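You operate a simulated robot arm through the tools that you are given. There is no shell and no other tool.

You run a simulated robot arm. Do the job below in one go: nothing can be reset, and whatever is moved stays where it is left.

JOB
Fit blocks 50 and 70 in pockets 1 and 2 and latch them.
Fine: block 50 in pocket 1, block 70 in pocket 2.

The check looks at the end state, three seconds after you hand in, the way a careful person would. Anything else that was tipped, shoved, dropped, spilled or broken makes it a failure.

ROBOT AND FRAMES
A 6-joint arm with a two-finger gripper, fixed in place. Base frame: the origin is at the foot of the arm, x ahead of it, y to its left, z up. Units: cm, rad, N and s.
Its first joint turns from -2.897 to 2.897 rad. Payload 2.45 kg.
The tool frame sits at the grasp point between the pads (the TCP): z along the fingers, y along the line on which they close. The tips reach 2 cm beyond it. The gripper opens to 14 cm. The gripper's body begins 16.8 cm behind the TCP.
Orientation is told as [roll, pitch, yaw] about the base's x, y, z axes, in that order, counted from this pose: with the fingers straight down and closing along the base's y, the tool's x points along the base's -x, its y along +y and its z along -z.

CONTROLS
- The arm moves only by the tool jog_arm. Its argument "steps" is a list of rows, each an object (a shift or turn left out is 0, a gripper value left out holds the last) with "offset": the shift along the tool's x, y, z in cm, a list of three; "dr": the turn, a rotation vector about the tool's x, y, z in rad, a list of three; "hand": the opening, from 0 (shut) to 1 (fully open). In form: [{"offset": [dx, dy, dz], "dr": [ax, ay, az], "hand": hand}, ...]. A call has 1 to 20 rows; each row shifts and turns the commanded pose from where the row before left it, along the tool's axes as they then stand. A row lasts 0.2 s, in which the tool goes at most 5 cm and 0.15 rad; a call with a longer step from one row to the next is refused whole, and so is a gripper value outside its range. A pose out of reach is approached as far as the arm can. The call stops where the force on the tool passes 40 N (or 10 N more than at its start, if that is more) or the arm is blocked; 0.2 s more then pass. Each finger travels about 4.5 cm/s and halts on what it meets, pressing with about 41 N; the grip force reading is that of the motor and also rises with nothing between the fingers. The clock runs only during rows and for 0.2 s after the last one: add rows that do not move to give the fingers time. The reply holds the time, the measured pose of the TCP, the force on the tool along the base axes, the opening and the grip force, in the units named above and with some noise, with the torque about the TCP (base axes, N m) and any sound that the robot's microphone picked up.
- Cameras (640 x 400 px; columns grow to the right, rows downward): "scene" is fixed at [21.88, 50.02, 161.57]; the picture's right is [-0.50, -0.86, 0.00], its down [-0.65, 0.37, -0.67] and it looks along [0.58, -0.33, -0.75] (base axes); focal length 310 px, centre (320, 200). "wrist" rides on the gripper at [7.8, 1.1, -20.9] in the tool frame; the picture's right is [-0.14, 0.99, 0.00], its down [-0.92, -0.13, -0.37] and it looks along [-0.37, -0.05, 0.93] (tool axes); focal length 280 px, centre (320, 200). There is no depth. A picture from a camera that has moved, and an enlarged one, comes with that camera's place and axes in the base frame and with its lens.
- snapshot(camera): a new picture of that camera. The clock stands still meanwhile.
- enlarge(camera, box): a new picture of the part [left, top, right, bottom] of that camera's present view, enlarged. The clock stands still meanwhile.
- hand_in(): hands the job in; it is judged then, once.

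Places have to be worked out from the pictures, the camera data and where the tool is seen. Open the gripper and draw the arm clear of the work before you hand the job in, unless the task says otherwise.

The tools are called after "Emit:" as name(argument=value, ...) on one line, values as JSON. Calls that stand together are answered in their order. jog_arm: Moves the arm, as the interface text tells. Its arguments: {"type":"object","properties":{"steps":{"type":"array","items":{"type":"object","properties":{"offset":{"type":"array","items":{"type":"number"}},"dr":{"type":"array","items":{"type":"number"}},"hand":{"type":"number"}}}}},"required":["steps"]} The other tools are called the same way: snapshot (camera) takes a picture; enlarge (camera, box) takes an enlarged picture of a part of a camera's view; hand_in () hands the job in.

At the start:

```text
t: 0.0
tcp_pos: [65.96, 10.52, 120.43]
ee_rot: [0.0, 0.0, 0.0]
contact_force: [-0.7, -0.4, -0.4]
ft_torque: [-0.07, -0.01, -0.02]
grip_width: 14.0
grasp_force: 0.1
```

scene: 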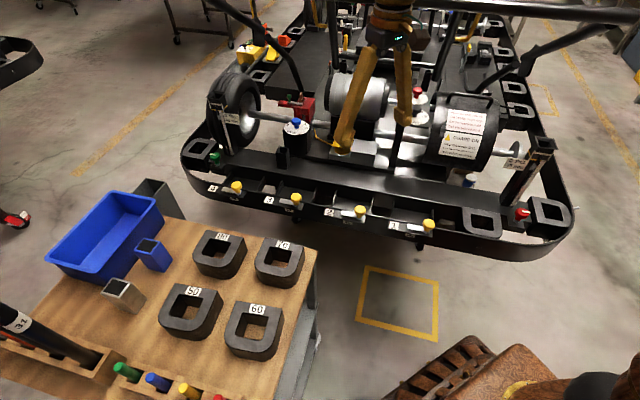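
wrist: 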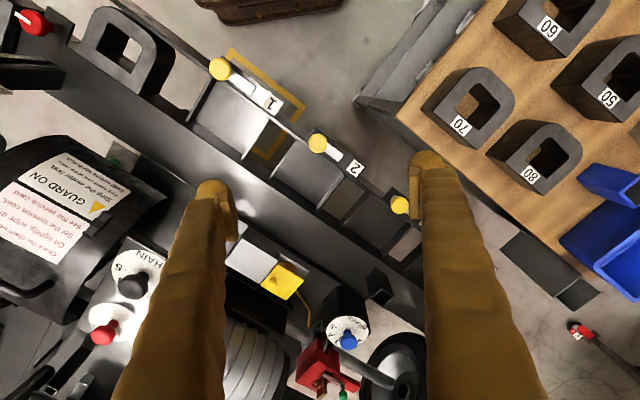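

I begin by looking closely at the blocks on the bench and at the numbered pockets on the cart.

Emit:
enlarge(camera="scene", box=[140, 210, 340, 335])

Emit:
enlarge(camera="scene", box=[190, 150, 350, 250])

Emit:
enlarge(camera="scene", box=[310, 150, 590, 325])

Emit:
enlarge(camera="wrist", box=[160, 30, 420, 192])

Emit:
enlarge(camera="wrist", box=[360, 0, 640, 175])

```text
3.20 times, centred on (240, 272) of scene
camera zoom: at [21.88, 50.02, 161.57], right [-0.5, -0.86, 0.0], down [-0.65, 0.37, -0.67], along [0.58, -0.33, -0.75], focal length 990 px, centre (576, -32)
```

zoom: 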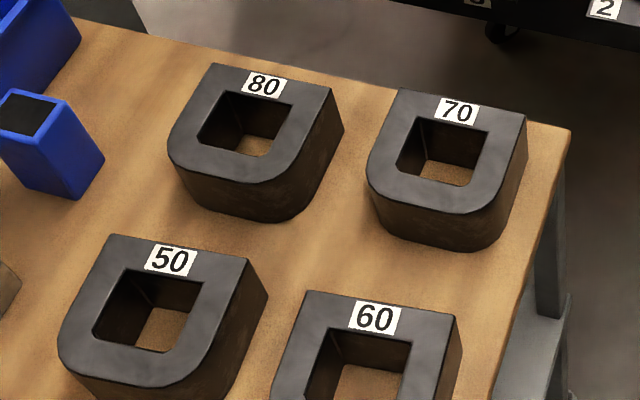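

```text
4.00 times, centred on (270, 200) of scene
camera zoom: at [21.88, 50.02, 161.57], right [-0.5, -0.86, 0.0], down [-0.65, 0.37, -0.67], along [0.58, -0.33, -0.75], focal length 1238 px, centre (520, 200)
```

zoom: 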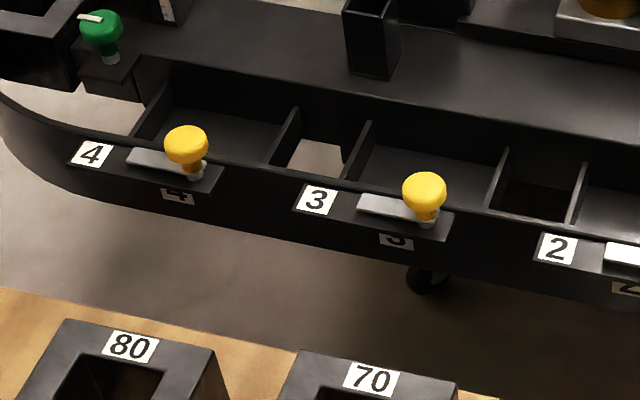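

```text
2.29 times, centred on (450, 238) of scene
camera zoom: at [21.88, 50.02, 161.57], right [-0.5, -0.86, 0.0], down [-0.65, 0.37, -0.67], along [0.58, -0.33, -0.75], focal length 707 px, centre (23, 114)
```

zoom: 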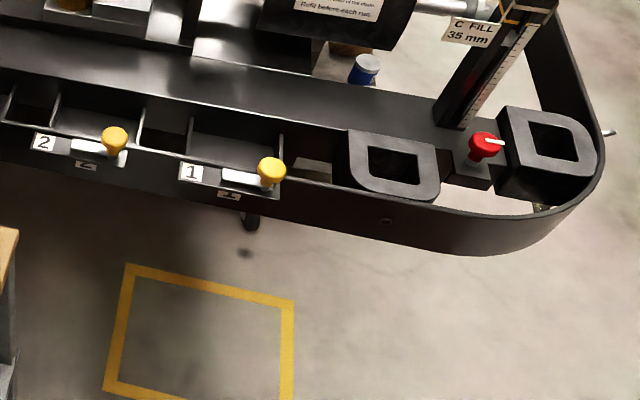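

```text
2.46 times, centred on (290, 111) of wrist
camera zoom: at [58.11, 11.65, 141.28], right [0.14, 0.99, 0.0], down [0.92, -0.13, 0.37], along [0.37, -0.05, -0.93], focal length 690 px, centre (394, 419)
```

zoom: 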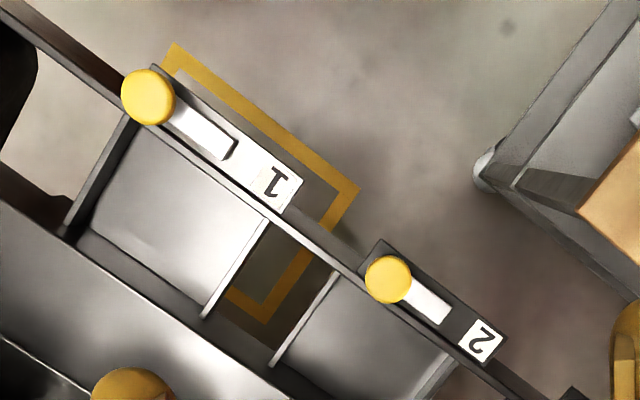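

```text
2.29 times, centred on (500, 88) of wrist
camera zoom: at [58.11, 11.65, 141.28], right [0.14, 0.99, 0.0], down [0.92, -0.13, 0.37], along [0.37, -0.05, -0.93], focal length 641 px, centre (-91, 457)
```

zoom: 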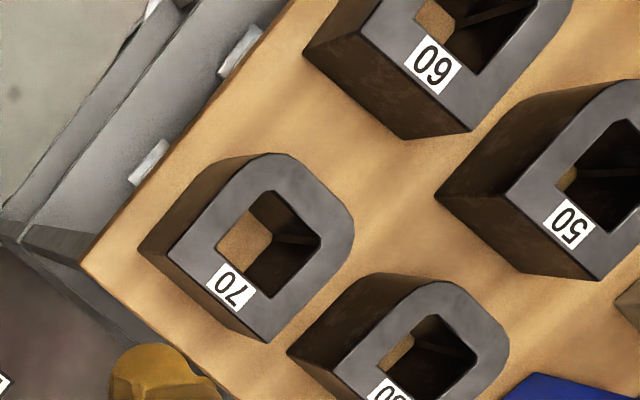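

The label of block 70 triangulates to about (67.7, 35.3, 90.6), block 50's to about (66.3, 59.9, 90.6), and pockets 1 and 2 lie near (60, 3) and (74, 16.6) at z≈87. I'll enlarge the latches and the other loaded positions to see how a fitted block looks.

Emit:
enlarge(camera="scene", box=[310, 180, 470, 280])

Emit:
enlarge(camera="scene", box=[440, 140, 600, 240])

Emit:
enlarge(camera="scene", box=[170, 100, 330, 200])

Emit:
enlarge(camera="scene", box=[440, 20, 640, 145])

Emit:
enlarge(camera="wrist", box=[0, 0, 200, 125])

Emit:
enlarge(camera="scene", box=[0, 250, 240, 400])

```text
4.00 times, centred on (390, 230) of scene
camera zoom: at [21.88, 50.02, 161.57], right [-0.5, -0.86, 0.0], down [-0.65, 0.37, -0.67], along [0.58, -0.33, -0.75], focal length 1238 px, centre (40, 80)
```

zoom: 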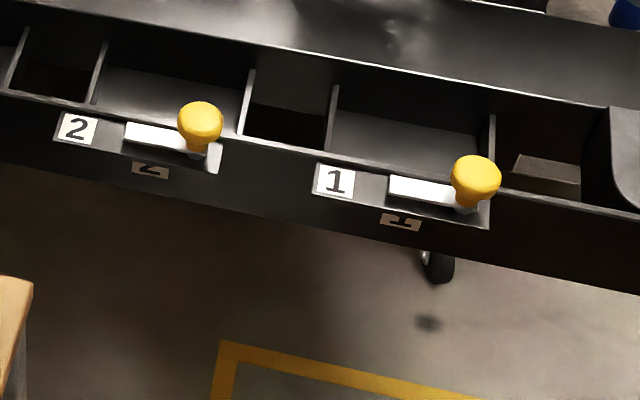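

```text
4.00 times, centred on (520, 190) of scene
camera zoom: at [21.88, 50.02, 161.57], right [-0.5, -0.86, 0.0], down [-0.65, 0.37, -0.67], along [0.58, -0.33, -0.75], focal length 1238 px, centre (-480, 240)
```

zoom: 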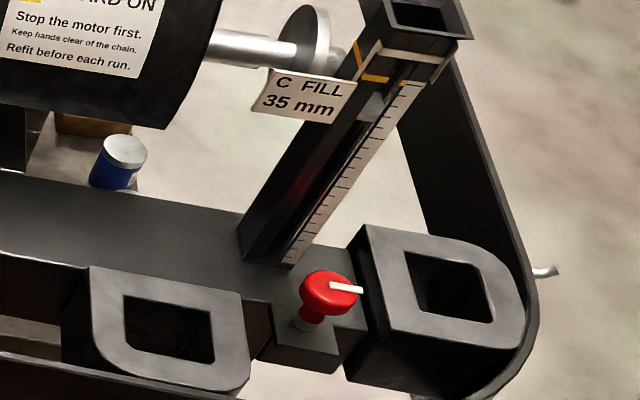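

```text
4.00 times, centred on (250, 150) of scene
camera zoom: at [21.88, 50.02, 161.57], right [-0.5, -0.86, 0.0], down [-0.65, 0.37, -0.67], along [0.58, -0.33, -0.75], focal length 1238 px, centre (600, 400)
```

zoom: 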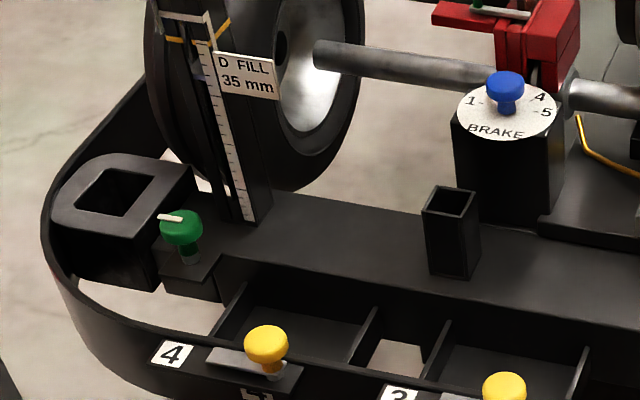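

```text
3.20 times, centred on (540, 82) of scene
camera zoom: at [21.88, 50.02, 161.57], right [-0.5, -0.86, 0.0], down [-0.65, 0.37, -0.67], along [0.58, -0.33, -0.75], focal length 990 px, centre (-384, 576)
```

zoom: 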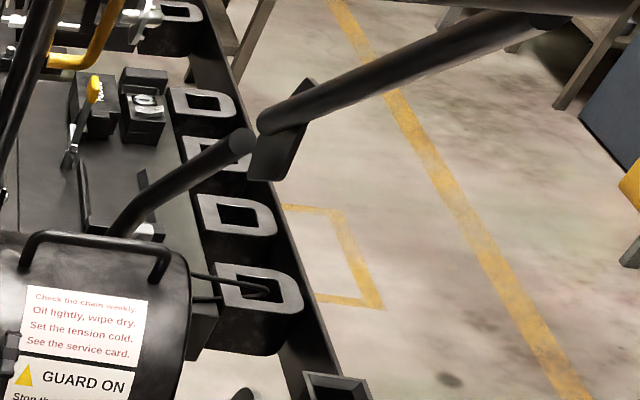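

```text
3.20 times, centred on (100, 62) of wrist
camera zoom: at [58.11, 11.65, 141.28], right [0.14, 0.99, 0.0], down [0.92, -0.13, 0.37], along [0.37, -0.05, -0.93], focal length 897 px, centre (1024, 640)
```

zoom: 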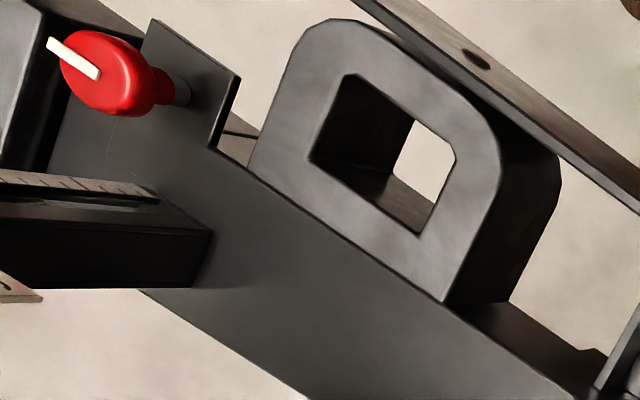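

```text
2.67 times, centred on (120, 325) of scene
camera zoom: at [21.88, 50.02, 161.57], right [-0.5, -0.86, 0.0], down [-0.65, 0.37, -0.67], along [0.58, -0.33, -0.75], focal length 825 px, centre (853, -133)
```

zoom: 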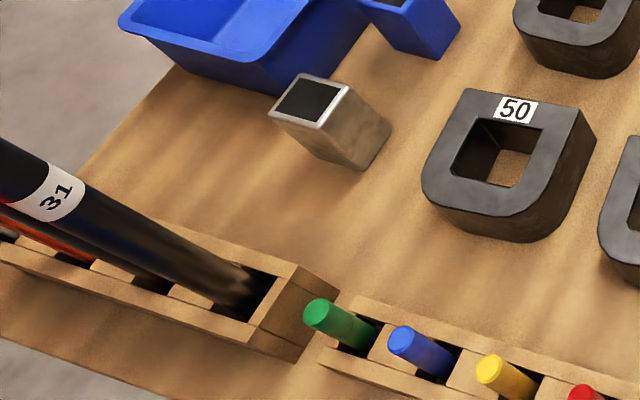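

The already loaded blocks sit flat side inward and round side to the outer rim. I'll bring the wrist camera nearer pocket 1 and its latch, staying well above everything.

Emit:
jog_arm(steps=[{"offset": [2.4, -1.9, 2.4]}, {"offset": [2.4, -1.9, 2.4]}, {"offset": [2.4, -1.9, 2.4]}, {"offset": [2.4, -1.9, 2.4]}, {"offset": [2.4, -1.9, 2.4]}])

Emit:
snapshot(camera="wrist")

Emit:
snapshot(camera="scene")

```text
t: 1.2
tcp_pos: [53.9, 1.04, 108.42]
ee_rot: [0.0, 0.001, 0.002]
contact_force: [-0.5, 0.4, -0.6]
ft_torque: [-0.03, 0.03, 0.0]
grip_width: 14.0
grasp_force: 0.0
```

```text
taken
camera wrist: at [46.05, 2.02, 129.32], right [0.14, 0.99, 0.0], down [0.92, -0.13, 0.37], along [0.37, -0.05, -0.93], focal length 280 px, centre (320, 200)
```

wrist: 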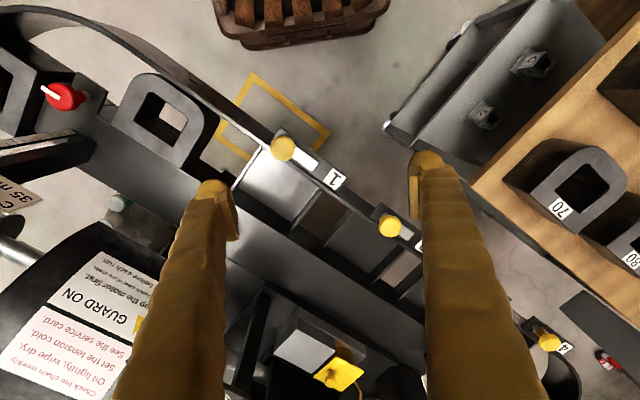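

```text
taken
```

scene: 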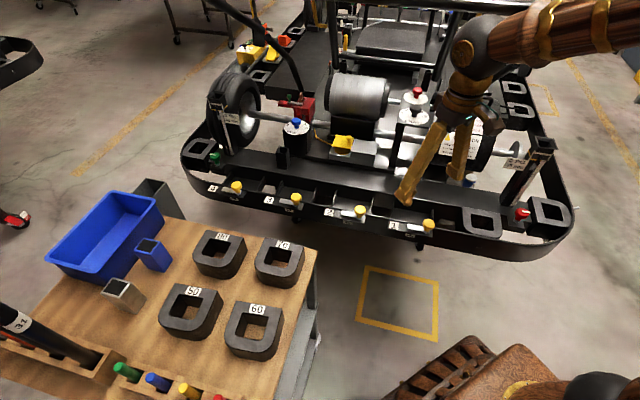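

Now the pocket edge is closer; I enlarge the pockets and the latches.

Emit:
enlarge(camera="wrist", box=[220, 120, 380, 220])

Emit:
enlarge(camera="wrist", box=[300, 180, 460, 280])

Emit:
enlarge(camera="wrist", box=[500, 120, 640, 207])

```text
4.00 times, centred on (300, 170) of wrist
camera zoom: at [46.05, 2.02, 129.32], right [0.14, 0.99, 0.0], down [0.92, -0.13, 0.37], along [0.37, -0.05, -0.93], focal length 1122 px, centre (400, 320)
```

zoom: 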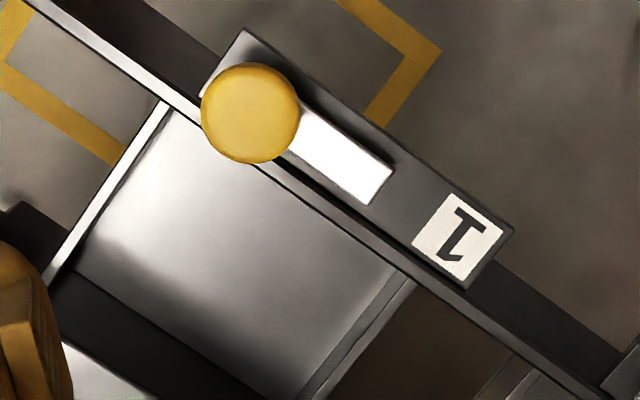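

```text
4.00 times, centred on (380, 230) of wrist
camera zoom: at [46.05, 2.02, 129.32], right [0.14, 0.99, 0.0], down [0.92, -0.13, 0.37], along [0.37, -0.05, -0.93], focal length 1122 px, centre (80, 80)
```

zoom: 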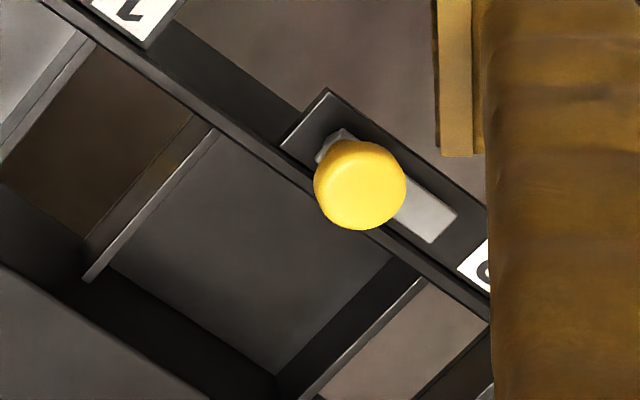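

```text
4.57 times, centred on (570, 164) of wrist
camera zoom: at [46.05, 2.02, 129.32], right [0.14, 0.99, 0.0], down [0.92, -0.13, 0.37], along [0.37, -0.05, -0.93], focal length 1282 px, centre (-823, 367)
```

zoom: 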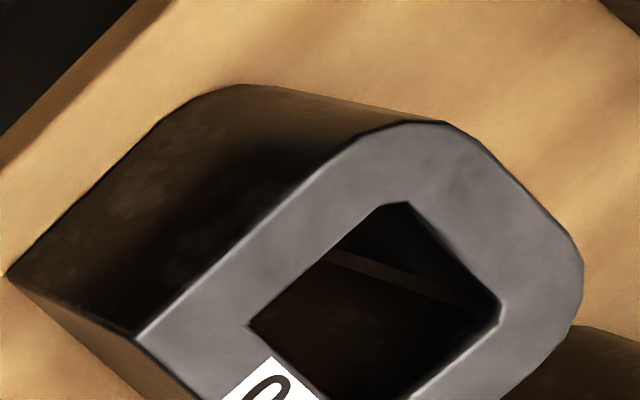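

Triangulation gives label 1 at (59.7, 2.5, 87.1), knob 1 at (52.9, −4.2, 90.6), label 2 at (73.7, 16.5). So the rim runs at 45° with a 20 cm pitch. I go closer for a look at the latch mechanism.

Emit:
jog_arm(steps=[{"offset": [1.3, 0.3, 3.3]}, {"offset": [1.3, 0.3, 3.3]}, {"offset": [1.3, 0.3, 3.3]}])

Emit:
snapshot(camera="wrist")

Emit:
enlarge(camera="wrist", box=[220, 150, 420, 275])

```text
t: 2.0
tcp_pos: [49.96, 1.91, 98.44]
ee_rot: [-0.001, 0.0, -0.001]
contact_force: [0.2, -0.8, 0.0]
ft_torque: [-0.02, 0.0, -0.01]
grip_width: 14.02
grasp_force: 0.2
```

```text
taken
camera wrist: at [42.15, 3.01, 119.38], right [0.14, 0.99, 0.0], down [0.92, -0.13, 0.37], along [0.37, -0.05, -0.93], focal length 280 px, centre (320, 200)
```

wrist: 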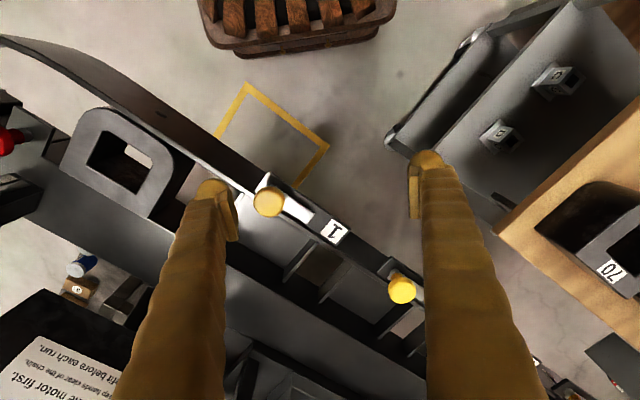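

```text
3.20 times, centred on (320, 212) of wrist
camera zoom: at [42.15, 3.01, 119.38], right [0.14, 0.99, 0.0], down [0.92, -0.13, 0.37], along [0.37, -0.05, -0.93], focal length 897 px, centre (320, 160)
```

zoom: 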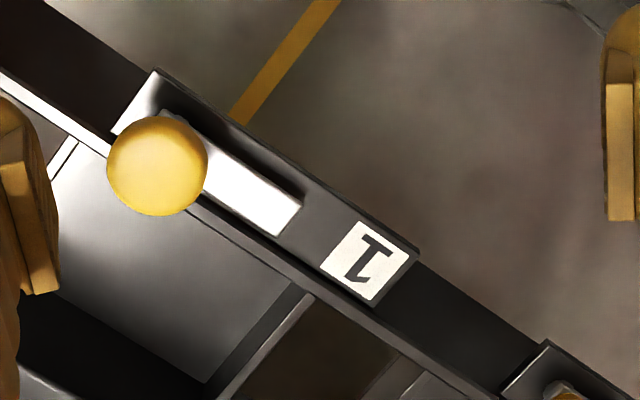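

The knob hides its own stem from this angle. I'll turn the tool 45° so the camera sits outside the rim and tilt it for a lower side view of the latch, with the fingers staying 8+ cm above the rim.

Emit:
jog_arm(steps=[{"offset": [-0.5, 0.2, 0], "dr": [0, 0, 0.131]}, {"offset": [-0.5, 0.2, 0], "dr": [0, 0, 0.131]}, {"dr": [0, 0, 0.131]}, {"dr": [0, 0, 0.131]}, {"dr": [0, 0, 0.131]}, {"dr": [0, 0, 0.1304]}, {"dr": [0, -0.12, 0]}, {"dr": [0, -0.12, 0]}, {"dr": [0, -0.12, 0]}, {"dr": [0, -0.12, 0]}, {"dr": [0, -0.12, 0]}])

Emit:
snapshot(camera="wrist")

Emit:
snapshot(camera="scene")

```text
t: 4.4
tcp_pos: [51.04, 2.41, 98.61]
ee_rot: [0.0, -0.603, -0.783]
contact_force: [0.1, -0.4, 0.2]
ft_torque: [0.0, -0.01, 0.02]
grip_width: 13.99
grasp_force: 0.1
```

```text
taken
camera wrist: at [38.87, 15.99, 111.28], right [0.78, 0.62, 0.08], down [0.3, -0.48, 0.82], along [0.55, -0.62, -0.56], focal length 280 px, centre (320, 200)
```

wrist: 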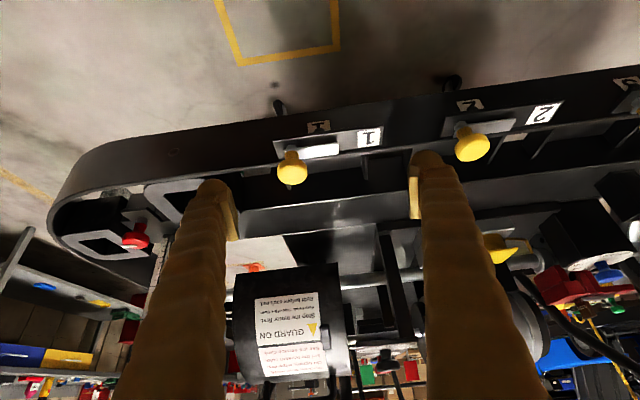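

```text
taken
```

scene: 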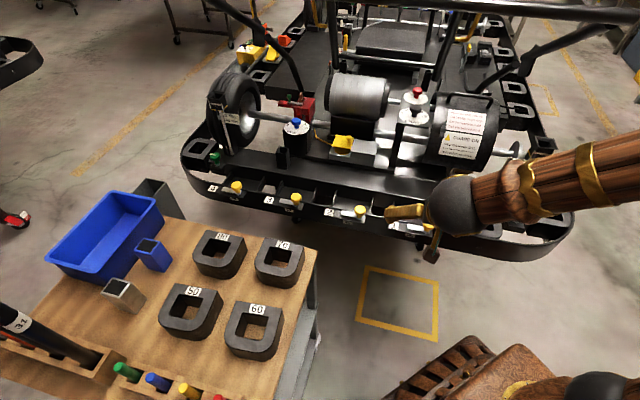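

Emit:
enlarge(camera="wrist", box=[240, 90, 420, 202])

Emit:
enlarge(camera="wrist", box=[430, 80, 590, 180])

Emit:
enlarge(camera="wrist", box=[50, 150, 210, 250])

```text
3.56 times, centred on (330, 146) of wrist
camera zoom: at [38.87, 15.99, 111.28], right [0.78, 0.62, 0.08], down [0.3, -0.48, 0.82], along [0.55, -0.62, -0.56], focal length 997 px, centre (284, 392)
```

zoom: 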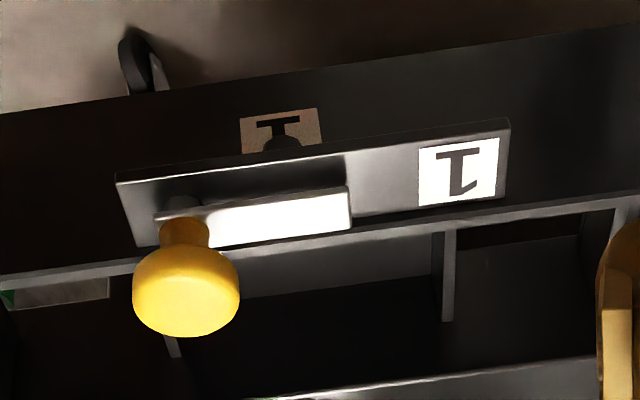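

```text
4.00 times, centred on (510, 130) of wrist
camera zoom: at [38.87, 15.99, 111.28], right [0.78, 0.62, 0.08], down [0.3, -0.48, 0.82], along [0.55, -0.62, -0.56], focal length 1122 px, centre (-440, 480)
```

zoom: 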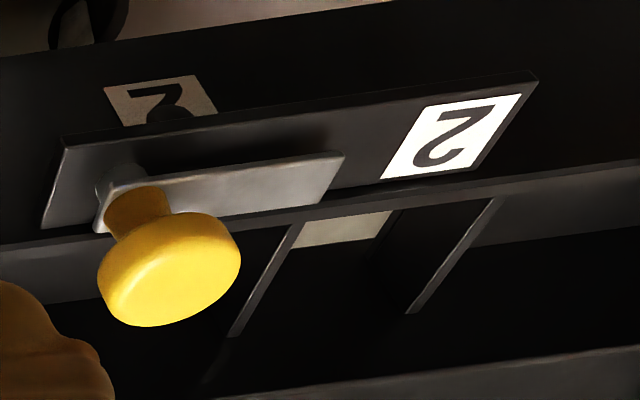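

```text
4.00 times, centred on (130, 200) of wrist
camera zoom: at [38.87, 15.99, 111.28], right [0.78, 0.62, 0.08], down [0.3, -0.48, 0.82], along [0.55, -0.62, -0.56], focal length 1122 px, centre (1080, 200)
```

zoom: 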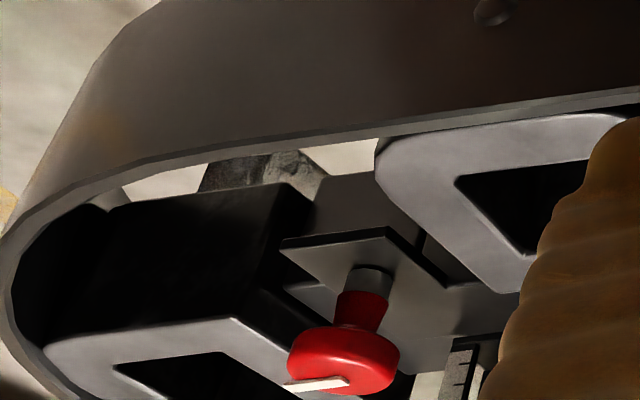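

The latch is now clear: the yellow knob stands on a pivot post, and the light bar is raised above the bracket. Turning the knob about 90° swings the bar over the pocket. Next I untilt and look steeply into pocket 1 to measure it.

Emit:
jog_arm(steps=[{"dr": [0, 0.12, 0]}, {"dr": [0, 0.12, 0]}, {"dr": [0, 0.12, 0]}, {"dr": [0, 0.12, 0]}, {"dr": [0, 0.123, 0]}, {"offset": [-3, 0, 0]}, {"offset": [-3, -0.2, 0]}, {"offset": [-2.8, 0, 1.4]}])

Emit:
snapshot(camera="wrist")

Emit:
enlarge(camera="wrist", box=[210, 110, 430, 247])

```text
t: 6.2
tcp_pos: [57.11, -3.97, 97.04]
ee_rot: [0.001, 0.005, -0.784]
contact_force: [-0.8, 0.3, -0.6]
ft_torque: [0.0, 0.03, 0.03]
grip_width: 14.01
grasp_force: 0.1
```

```text
taken
camera wrist: at [52.39, 2.23, 117.9], right [0.8, 0.6, 0.0], down [0.56, -0.74, 0.37], along [0.22, -0.29, -0.93], focal length 280 px, centre (320, 200)
```

wrist: 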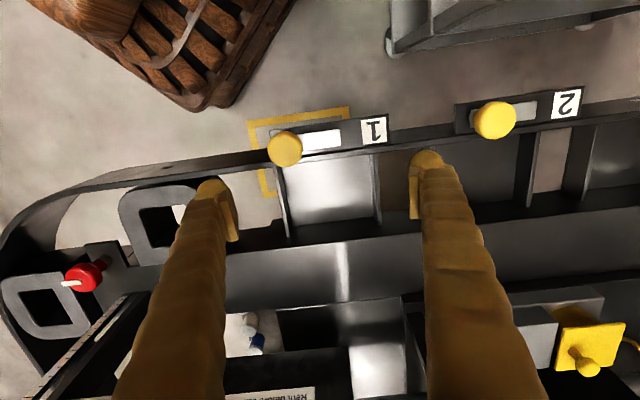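

```text
2.91 times, centred on (320, 178) of wrist
camera zoom: at [52.39, 2.23, 117.9], right [0.8, 0.6, 0.0], down [0.56, -0.74, 0.37], along [0.22, -0.29, -0.93], focal length 816 px, centre (320, 262)
```

zoom: 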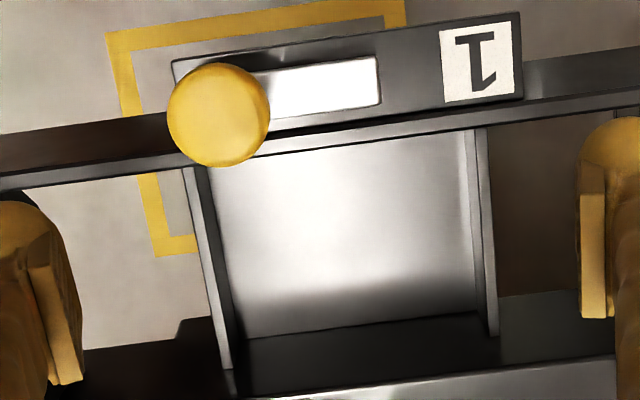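

I'll zoom in on the pocket corners and dividers for exact dimensions.

Emit:
enlarge(camera="wrist", box=[255, 155, 335, 245])

Emit:
enlarge(camera="wrist", box=[330, 140, 410, 240])

Emit:
enlarge(camera="wrist", box=[250, 110, 400, 170])

```text
4.44 times, centred on (295, 200) of wrist
camera zoom: at [52.39, 2.23, 117.9], right [0.8, 0.6, 0.0], down [0.56, -0.74, 0.37], along [0.22, -0.29, -0.93], focal length 1246 px, centre (431, 200)
```

zoom: 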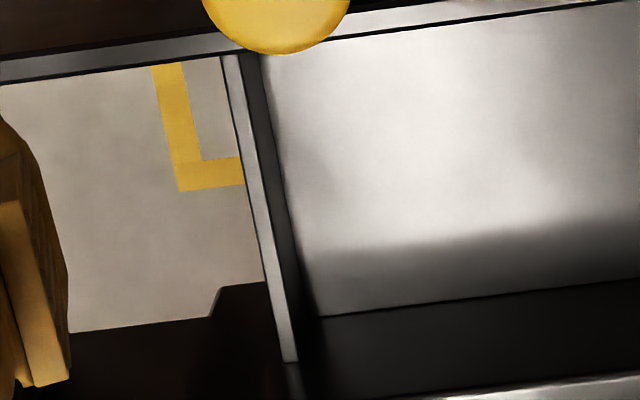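

```text
4.00 times, centred on (370, 190) of wrist
camera zoom: at [52.39, 2.23, 117.9], right [0.8, 0.6, 0.0], down [0.56, -0.74, 0.37], along [0.22, -0.29, -0.93], focal length 1122 px, centre (120, 240)
```

zoom: 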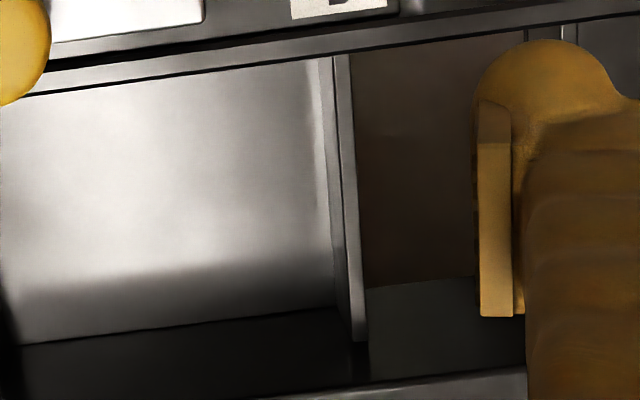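

```text
4.27 times, centred on (325, 140) of wrist
camera zoom: at [52.39, 2.23, 117.9], right [0.8, 0.6, 0.0], down [0.56, -0.74, 0.37], along [0.22, -0.29, -0.93], focal length 1196 px, centre (299, 456)
```

zoom: 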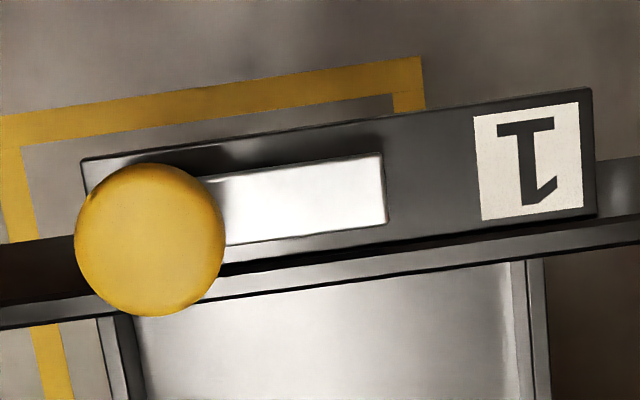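

Pocket 1 measures about 11 cm wide along the rim and about 9 cm deep, with its inner corner region at u≈32.5–43.5. Now I go look at block 70 from the same kind of viewpoint to compare its size.

Emit:
jog_arm(steps=[{"offset": [0, 0, -3.5]}, {"offset": [0, 0, -3.5]}, {"offset": [2.9, 3.5, 0]}, {"offset": [2.9, 3.5, 0]}, {"offset": [2.9, 3.5, 0]}, {"offset": [2.9, 3.5, 0]}, {"offset": [2.9, 3.5, 0]}, {"offset": [2.9, 3.5, 0]}, {"offset": [2.9, 3.5, 0]}, {"offset": [2.9, 3.5, 0]}, {"offset": [2.9, 3.5, 0]}, {"offset": [2.9, 3.5, 0]}])

Emit:
snapshot(camera="wrist")

Emit:
enlarge(camera="wrist", box=[220, 100, 420, 225])

```text
t: 8.8
tcp_pos: [61.42, 41.11, 104.19]
ee_rot: [-0.001, 0.003, -0.786]
contact_force: [-0.1, -0.3, 0.2]
ft_torque: [-0.02, 0.01, 0.0]
grip_width: 14.02
grasp_force: 0.0
```

```text
taken
camera wrist: at [56.7, 47.21, 125.03], right [0.8, 0.6, 0.0], down [0.56, -0.74, 0.37], along [0.22, -0.29, -0.93], focal length 280 px, centre (320, 200)
```

wrist: 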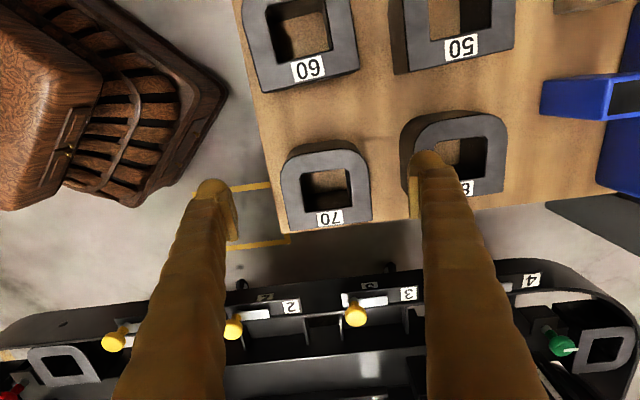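

```text
3.20 times, centred on (320, 162) of wrist
camera zoom: at [56.7, 47.21, 125.03], right [0.8, 0.6, 0.0], down [0.56, -0.74, 0.37], along [0.22, -0.29, -0.93], focal length 897 px, centre (320, 320)
```

zoom: 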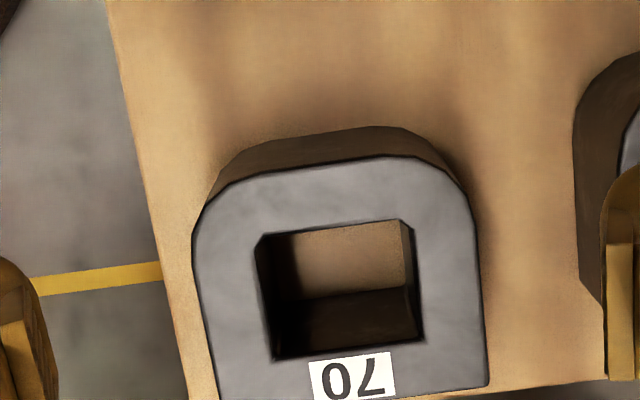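

Emit:
enlarge(camera="wrist", box=[262, 130, 390, 240])

Emit:
enlarge(camera="wrist", box=[380, 0, 540, 100])

```text
3.64 times, centred on (326, 185) of wrist
camera zoom: at [56.7, 47.21, 125.03], right [0.8, 0.6, 0.0], down [0.56, -0.74, 0.37], along [0.22, -0.29, -0.93], focal length 1020 px, centre (298, 254)
```

zoom: 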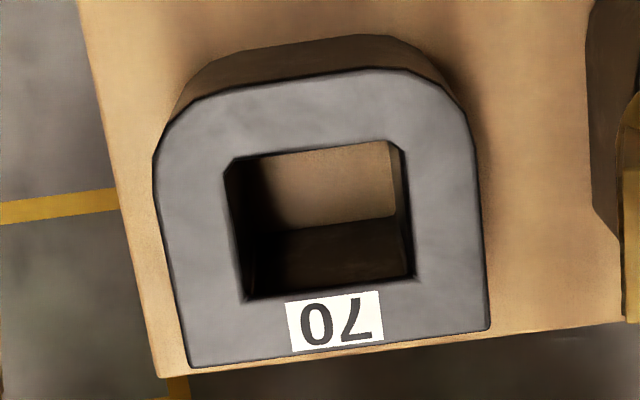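

```text
4.00 times, centred on (460, 50) of wrist
camera zoom: at [56.7, 47.21, 125.03], right [0.8, 0.6, 0.0], down [0.56, -0.74, 0.37], along [0.22, -0.29, -0.93], focal length 1122 px, centre (-240, 800)
```

zoom: 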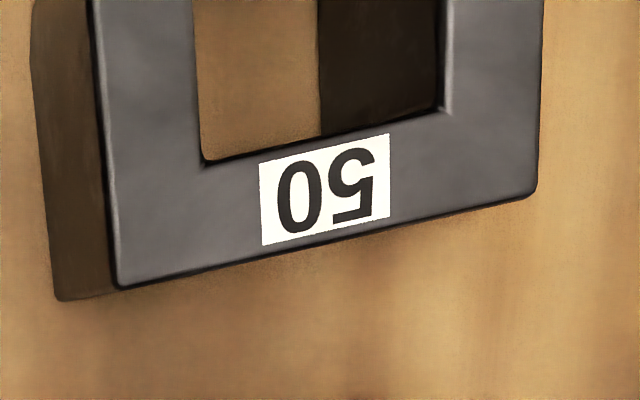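

Block 70's flat edge lies exactly along the rim direction, and it is about 11.4 × 10.3 cm, top at z≈91, about 6.8 cm tall. To pin down the pocket's true height and size, I'll take two wide-baseline views of pocket 2.

Emit:
jog_arm(steps=[{"offset": [-4.43, -0.956, 0]}, {"offset": [-4.43, -0.956, 0]}, {"offset": [-4.43, -0.956, 0]}, {"offset": [-4.43, -0.956, 0]}, {"offset": [-4.43, -0.956, 0]}, {"offset": [-4.43, -0.956, 0]}, {"offset": [-4.43, -0.956, 0]}, {"offset": [-4.43, -0.956, 0]}, {"offset": [0, 0, 0]}])

Emit:
snapshot(camera="wrist")

Emit:
enlarge(camera="wrist", box=[200, 90, 360, 190])

```text
t: 10.8
tcp_pos: [81.08, 10.69, 104.05]
ee_rot: [-0.002, 0.002, -0.784]
contact_force: [0.2, 1.1, -0.7]
ft_torque: [0.01, -0.01, -0.02]
grip_width: 14.01
grasp_force: 0.0
```

```text
taken
camera wrist: at [76.35, 16.98, 124.92], right [0.8, 0.6, 0.0], down [0.56, -0.74, 0.37], along [0.22, -0.29, -0.93], focal length 280 px, centre (320, 200)
```

wrist: 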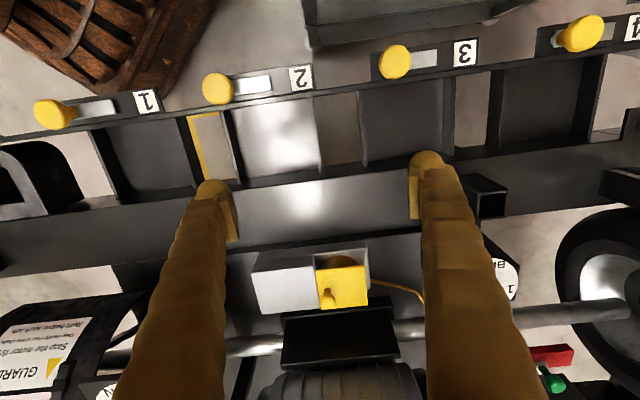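

```text
4.00 times, centred on (280, 140) of wrist
camera zoom: at [76.35, 16.98, 124.92], right [0.8, 0.6, 0.0], down [0.56, -0.74, 0.37], along [0.22, -0.29, -0.93], focal length 1122 px, centre (480, 440)
```

zoom: 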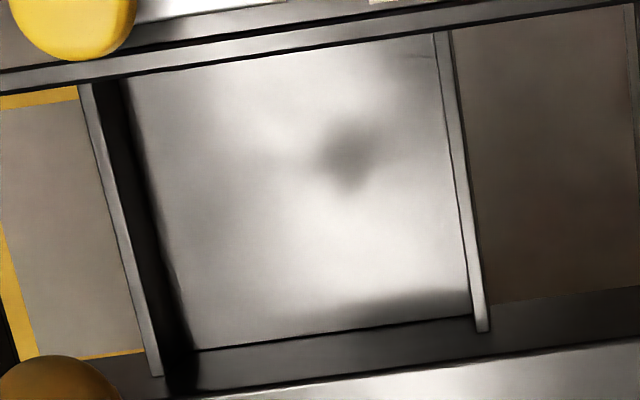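

Emit:
jog_arm(steps=[{"offset": [0, -4, 0]}, {"offset": [0, -4, 0]}, {"offset": [0, -4, 0]}, {"offset": [0, -4, 0]}, {"offset": [0, 0, 0]}])

Emit:
snapshot(camera="wrist")

Emit:
enlarge(camera="wrist", box=[290, 60, 450, 160])

Emit:
enlarge(camera="wrist", box=[160, 90, 320, 190])

```text
t: 12.0
tcp_pos: [69.74, -0.5, 104.08]
ee_rot: [0.001, 0.002, -0.785]
contact_force: [-0.2, 0.0, -0.3]
ft_torque: [0.0, 0.0, 0.02]
grip_width: 13.99
grasp_force: 0.0
```

```text
taken
camera wrist: at [64.91, 5.8, 124.89], right [0.8, 0.6, 0.0], down [0.56, -0.74, 0.37], along [0.22, -0.29, -0.93], focal length 280 px, centre (320, 200)
```

wrist: 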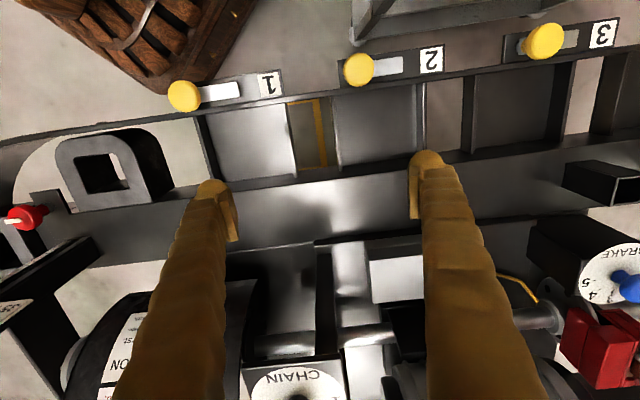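

```text
4.00 times, centred on (370, 110) of wrist
camera zoom: at [64.91, 5.8, 124.89], right [0.8, 0.6, 0.0], down [0.56, -0.74, 0.37], along [0.22, -0.29, -0.93], focal length 1122 px, centre (120, 560)
```

zoom: 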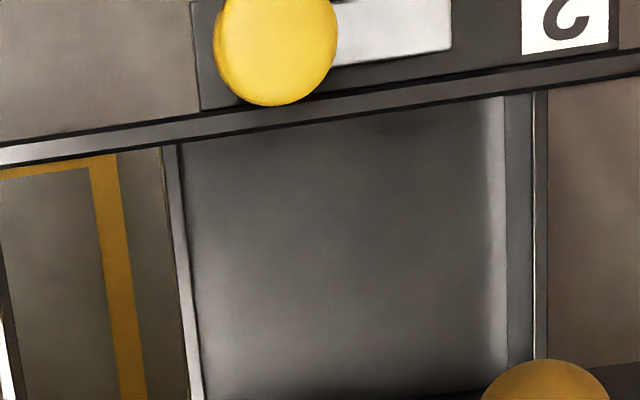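

```text
4.00 times, centred on (240, 140) of wrist
camera zoom: at [64.91, 5.8, 124.89], right [0.8, 0.6, 0.0], down [0.56, -0.74, 0.37], along [0.22, -0.29, -0.93], focal length 1122 px, centre (640, 440)
```

zoom: 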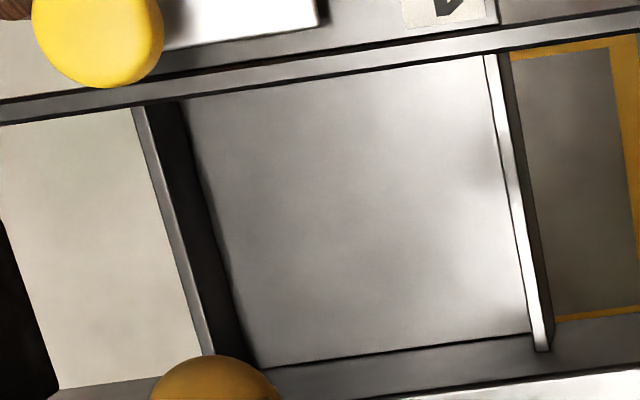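

The two views agree well. Divider tops are at z≈83.1 and the floor at z≈79.3. Pocket 2 spans u 51.8–64.1 and v 42.85–54.3, and pocket 1 is the same 20 cm back along u. Blocks fit with about 5 mm play all round, so I go above block 70 to grasp it across its flat sides.

Emit:
jog_arm(steps=[{"offset": [3.41, 2.616, 0]}, {"offset": [3.41, 2.616, 0]}, {"offset": [3.41, 2.616, 0]}, {"offset": [3.41, 2.616, 0]}, {"offset": [3.41, 2.616, 0]}, {"offset": [3.41, 2.616, 0]}, {"offset": [3.41, 2.616, 0]}, {"offset": [3.41, 2.616, 0]}, {"offset": [3.41, 2.616, 0]}, {"offset": [0, 0, 3.5]}, {"offset": [0, 0, 3.5]}, {"offset": [0, 0, 0]}])

Emit:
snapshot(camera="wrist")

Emit:
snapshot(camera="scene")

```text
t: 14.6
tcp_pos: [64.65, 37.62, 97.08]
ee_rot: [0.0, 0.003, -0.785]
contact_force: [-0.2, 0.0, -0.6]
ft_torque: [-0.02, 0.0, 0.02]
grip_width: 14.0
grasp_force: 0.1
```

```text
taken
camera wrist: at [59.91, 43.85, 118.01], right [0.8, 0.6, 0.0], down [0.56, -0.74, 0.37], along [0.22, -0.29, -0.93], focal length 280 px, centre (320, 200)
```

wrist: 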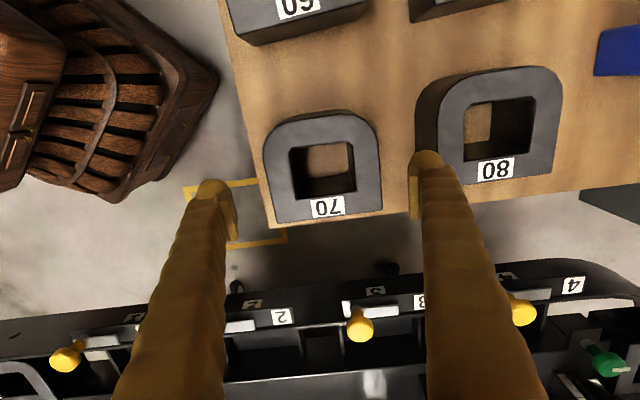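

```text
taken
```

scene: 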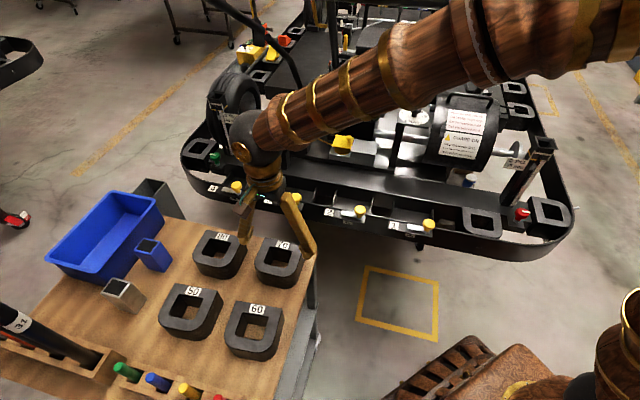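

Block 70 is centred between the fingers (centre u≈72.44 against the tool's 72.32), and block 80 is about 3 cm clear of the right finger. I descend so the tips overlap the block's top by a little over 2 cm, then close.

Emit:
jog_arm(steps=[{"offset": [0.05, 0.12, 2.2]}, {"offset": [0, 0, 2.2]}, {"offset": [0, 0, 2.1]}, {"offset": [0, 0, 0]}])

Emit:
snapshot(camera="wrist")

Emit:
enlarge(camera="scene", box=[200, 170, 360, 300])

```text
t: 15.6
tcp_pos: [64.71, 37.73, 90.56]
ee_rot: [0.0, 0.003, -0.786]
contact_force: [0.5, 0.3, -0.5]
ft_torque: [0.01, 0.02, -0.01]
grip_width: 14.0
grasp_force: 0.1
```

```text
taken
camera wrist: at [59.99, 44.11, 111.57], right [0.8, 0.6, 0.0], down [0.56, -0.74, 0.37], along [0.22, -0.29, -0.93], focal length 280 px, centre (320, 200)
```

wrist: 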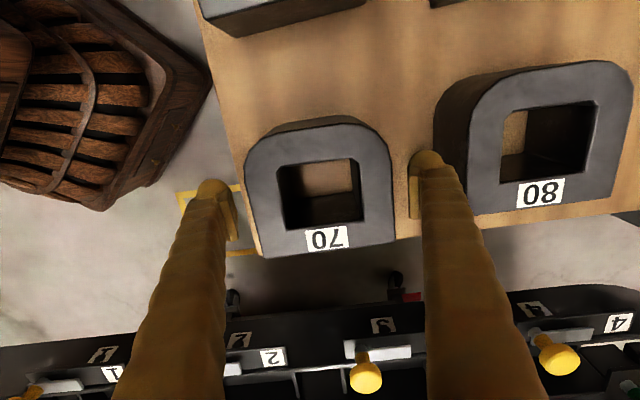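

```text
3.08 times, centred on (280, 235) of scene
camera zoom: at [21.88, 50.02, 161.57], right [-0.5, -0.86, 0.0], down [-0.65, 0.37, -0.67], along [0.58, -0.33, -0.75], focal length 952 px, centre (443, 92)
```

zoom: 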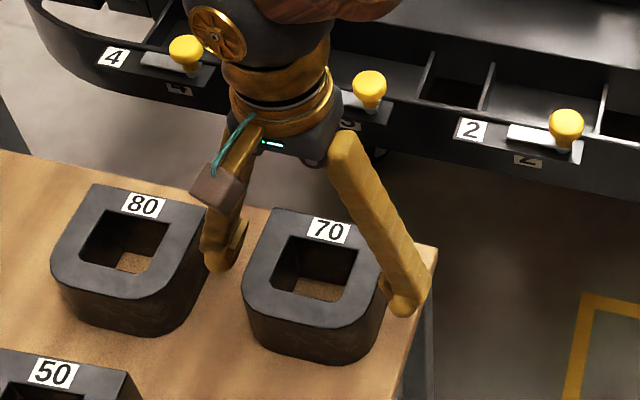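

The fingers straddle block 70 correctly. Now I close on it and wait for the grip.

Emit:
jog_arm(steps=[{"hand": 0}, {"hand": 0}, {"hand": 0}, {"hand": 0}, {"hand": 0}])

Emit:
enlarge(camera="scene", box=[200, 170, 360, 300])

```text
t: 16.8
tcp_pos: [64.82, 37.93, 90.62]
ee_rot: [0.0, 0.003, -0.784]
contact_force: [1.6, 1.9, 3.8]
ft_torque: [0.05, -0.11, 0.12]
grip_width: 11.49
grasp_force: 41.2
```

```text
3.08 times, centred on (280, 235) of scene
camera zoom: at [21.88, 50.02, 161.57], right [-0.5, -0.86, 0.0], down [-0.65, 0.37, -0.67], along [0.58, -0.33, -0.75], focal length 952 px, centre (443, 92)
```

zoom: 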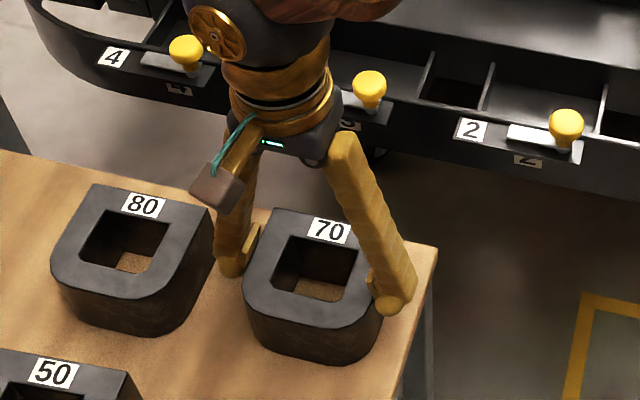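

Grip width 11.49 cm at 41 N, so block 70 is held. I lift it straight up a little and check.

Emit:
jog_arm(steps=[{"offset": [0, 0, -0.5]}, {"offset": [0, 0, -0.8]}, {"offset": [0, 0, -1.2]}, {"offset": [0, 0, -1.5]}, {"offset": [0, 0, 0]}])

Emit:
enlarge(camera="scene", box=[200, 150, 360, 280])

Emit:
snapshot(camera="wrist")

```text
t: 18.0
tcp_pos: [64.71, 37.88, 94.81]
ee_rot: [-0.001, 0.005, -0.786]
contact_force: [0.5, -0.2, -4.6]
ft_torque: [0.0, 0.0, -0.01]
grip_width: 11.47
grasp_force: 41.0
```

```text
3.08 times, centred on (280, 215) of scene
camera zoom: at [21.88, 50.02, 161.57], right [-0.5, -0.86, 0.0], down [-0.65, 0.37, -0.67], along [0.58, -0.33, -0.75], focal length 952 px, centre (443, 154)
```

zoom: 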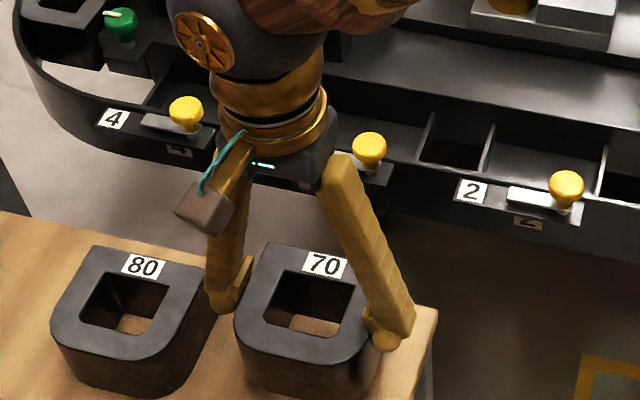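

```text
taken
camera wrist: at [60.05, 44.12, 115.66], right [0.8, 0.6, 0.0], down [0.56, -0.74, 0.37], along [0.22, -0.29, -0.93], focal length 280 px, centre (320, 200)
```

wrist: 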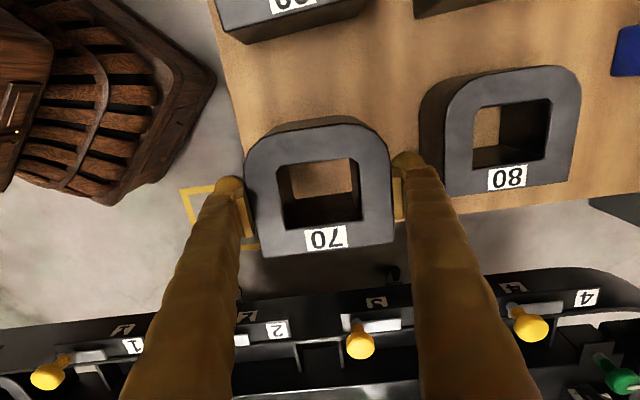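

Block 70 is lifted cleanly, weighing about 4.6 N and balanced. I'll zoom in to measure its exact place relative to the tool.

Emit:
enlarge(camera="wrist", box=[235, 105, 405, 270])

```text
2.42 times, centred on (320, 188) of wrist
camera zoom: at [60.05, 44.12, 115.66], right [0.8, 0.6, 0.0], down [0.56, -0.74, 0.37], along [0.22, -0.29, -0.93], focal length 680 px, centre (320, 230)
```

zoom: 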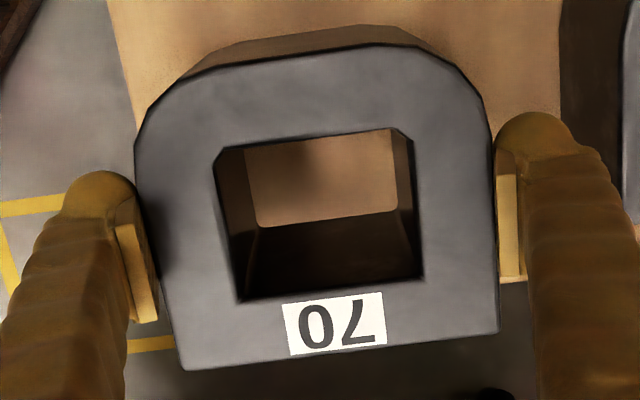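

The block's centre coincides with the tool centre to within about 1 mm. I raise it above knob height and carry it over pocket 2.

Emit:
jog_arm(steps=[{"offset": [0, 0, -2.2]}, {"offset": [0, 0, -2.5]}, {"offset": [0, 0, -2.0]}, {"offset": [-1.8, -0.9, 0]}, {"offset": [-3.1, -1.52, 0]}, {"offset": [-3.1, -1.52, 0]}, {"offset": [-3.1, -1.52, 0]}, {"offset": [-3.1, -1.52, 0]}, {"offset": [-3.1, -1.52, 0]}, {"offset": [-3.1, -1.52, 0]}, {"offset": [-3.1, -1.52, 0]}, {"offset": [-3.1, -1.52, 0]}, {"offset": [-1.8, -0.9, 0]}, {"offset": [-1.25, -0.6, 0]}, {"offset": [0, 0, 0]}, {"offset": [0, 0, 0]}])

Emit:
snapshot(camera="wrist")

Emit:
snapshot(camera="scene")

```text
t: 21.4
tcp_pos: [75.44, 6.59, 101.27]
ee_rot: [0.0, 0.003, -0.786]
contact_force: [-0.1, -0.1, -4.2]
ft_torque: [0.06, -0.01, 0.02]
grip_width: 11.46
grasp_force: 41.1
```

```text
taken
camera wrist: at [70.66, 12.87, 122.2], right [0.8, 0.6, 0.0], down [0.56, -0.74, 0.37], along [0.22, -0.29, -0.93], focal length 280 px, centre (320, 200)
```

wrist: 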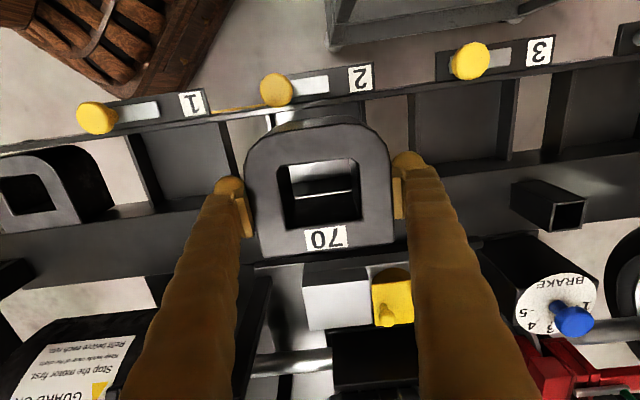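

```text
taken
```

scene: 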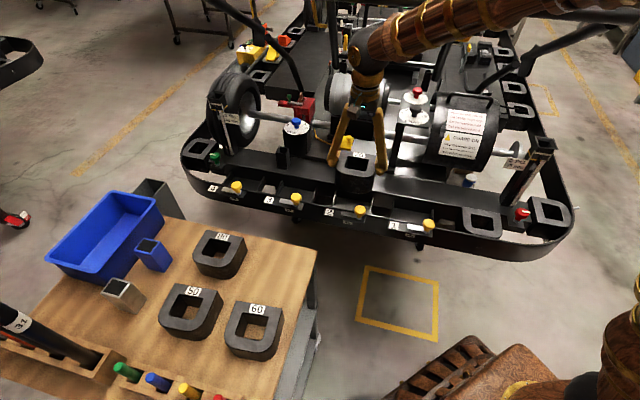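

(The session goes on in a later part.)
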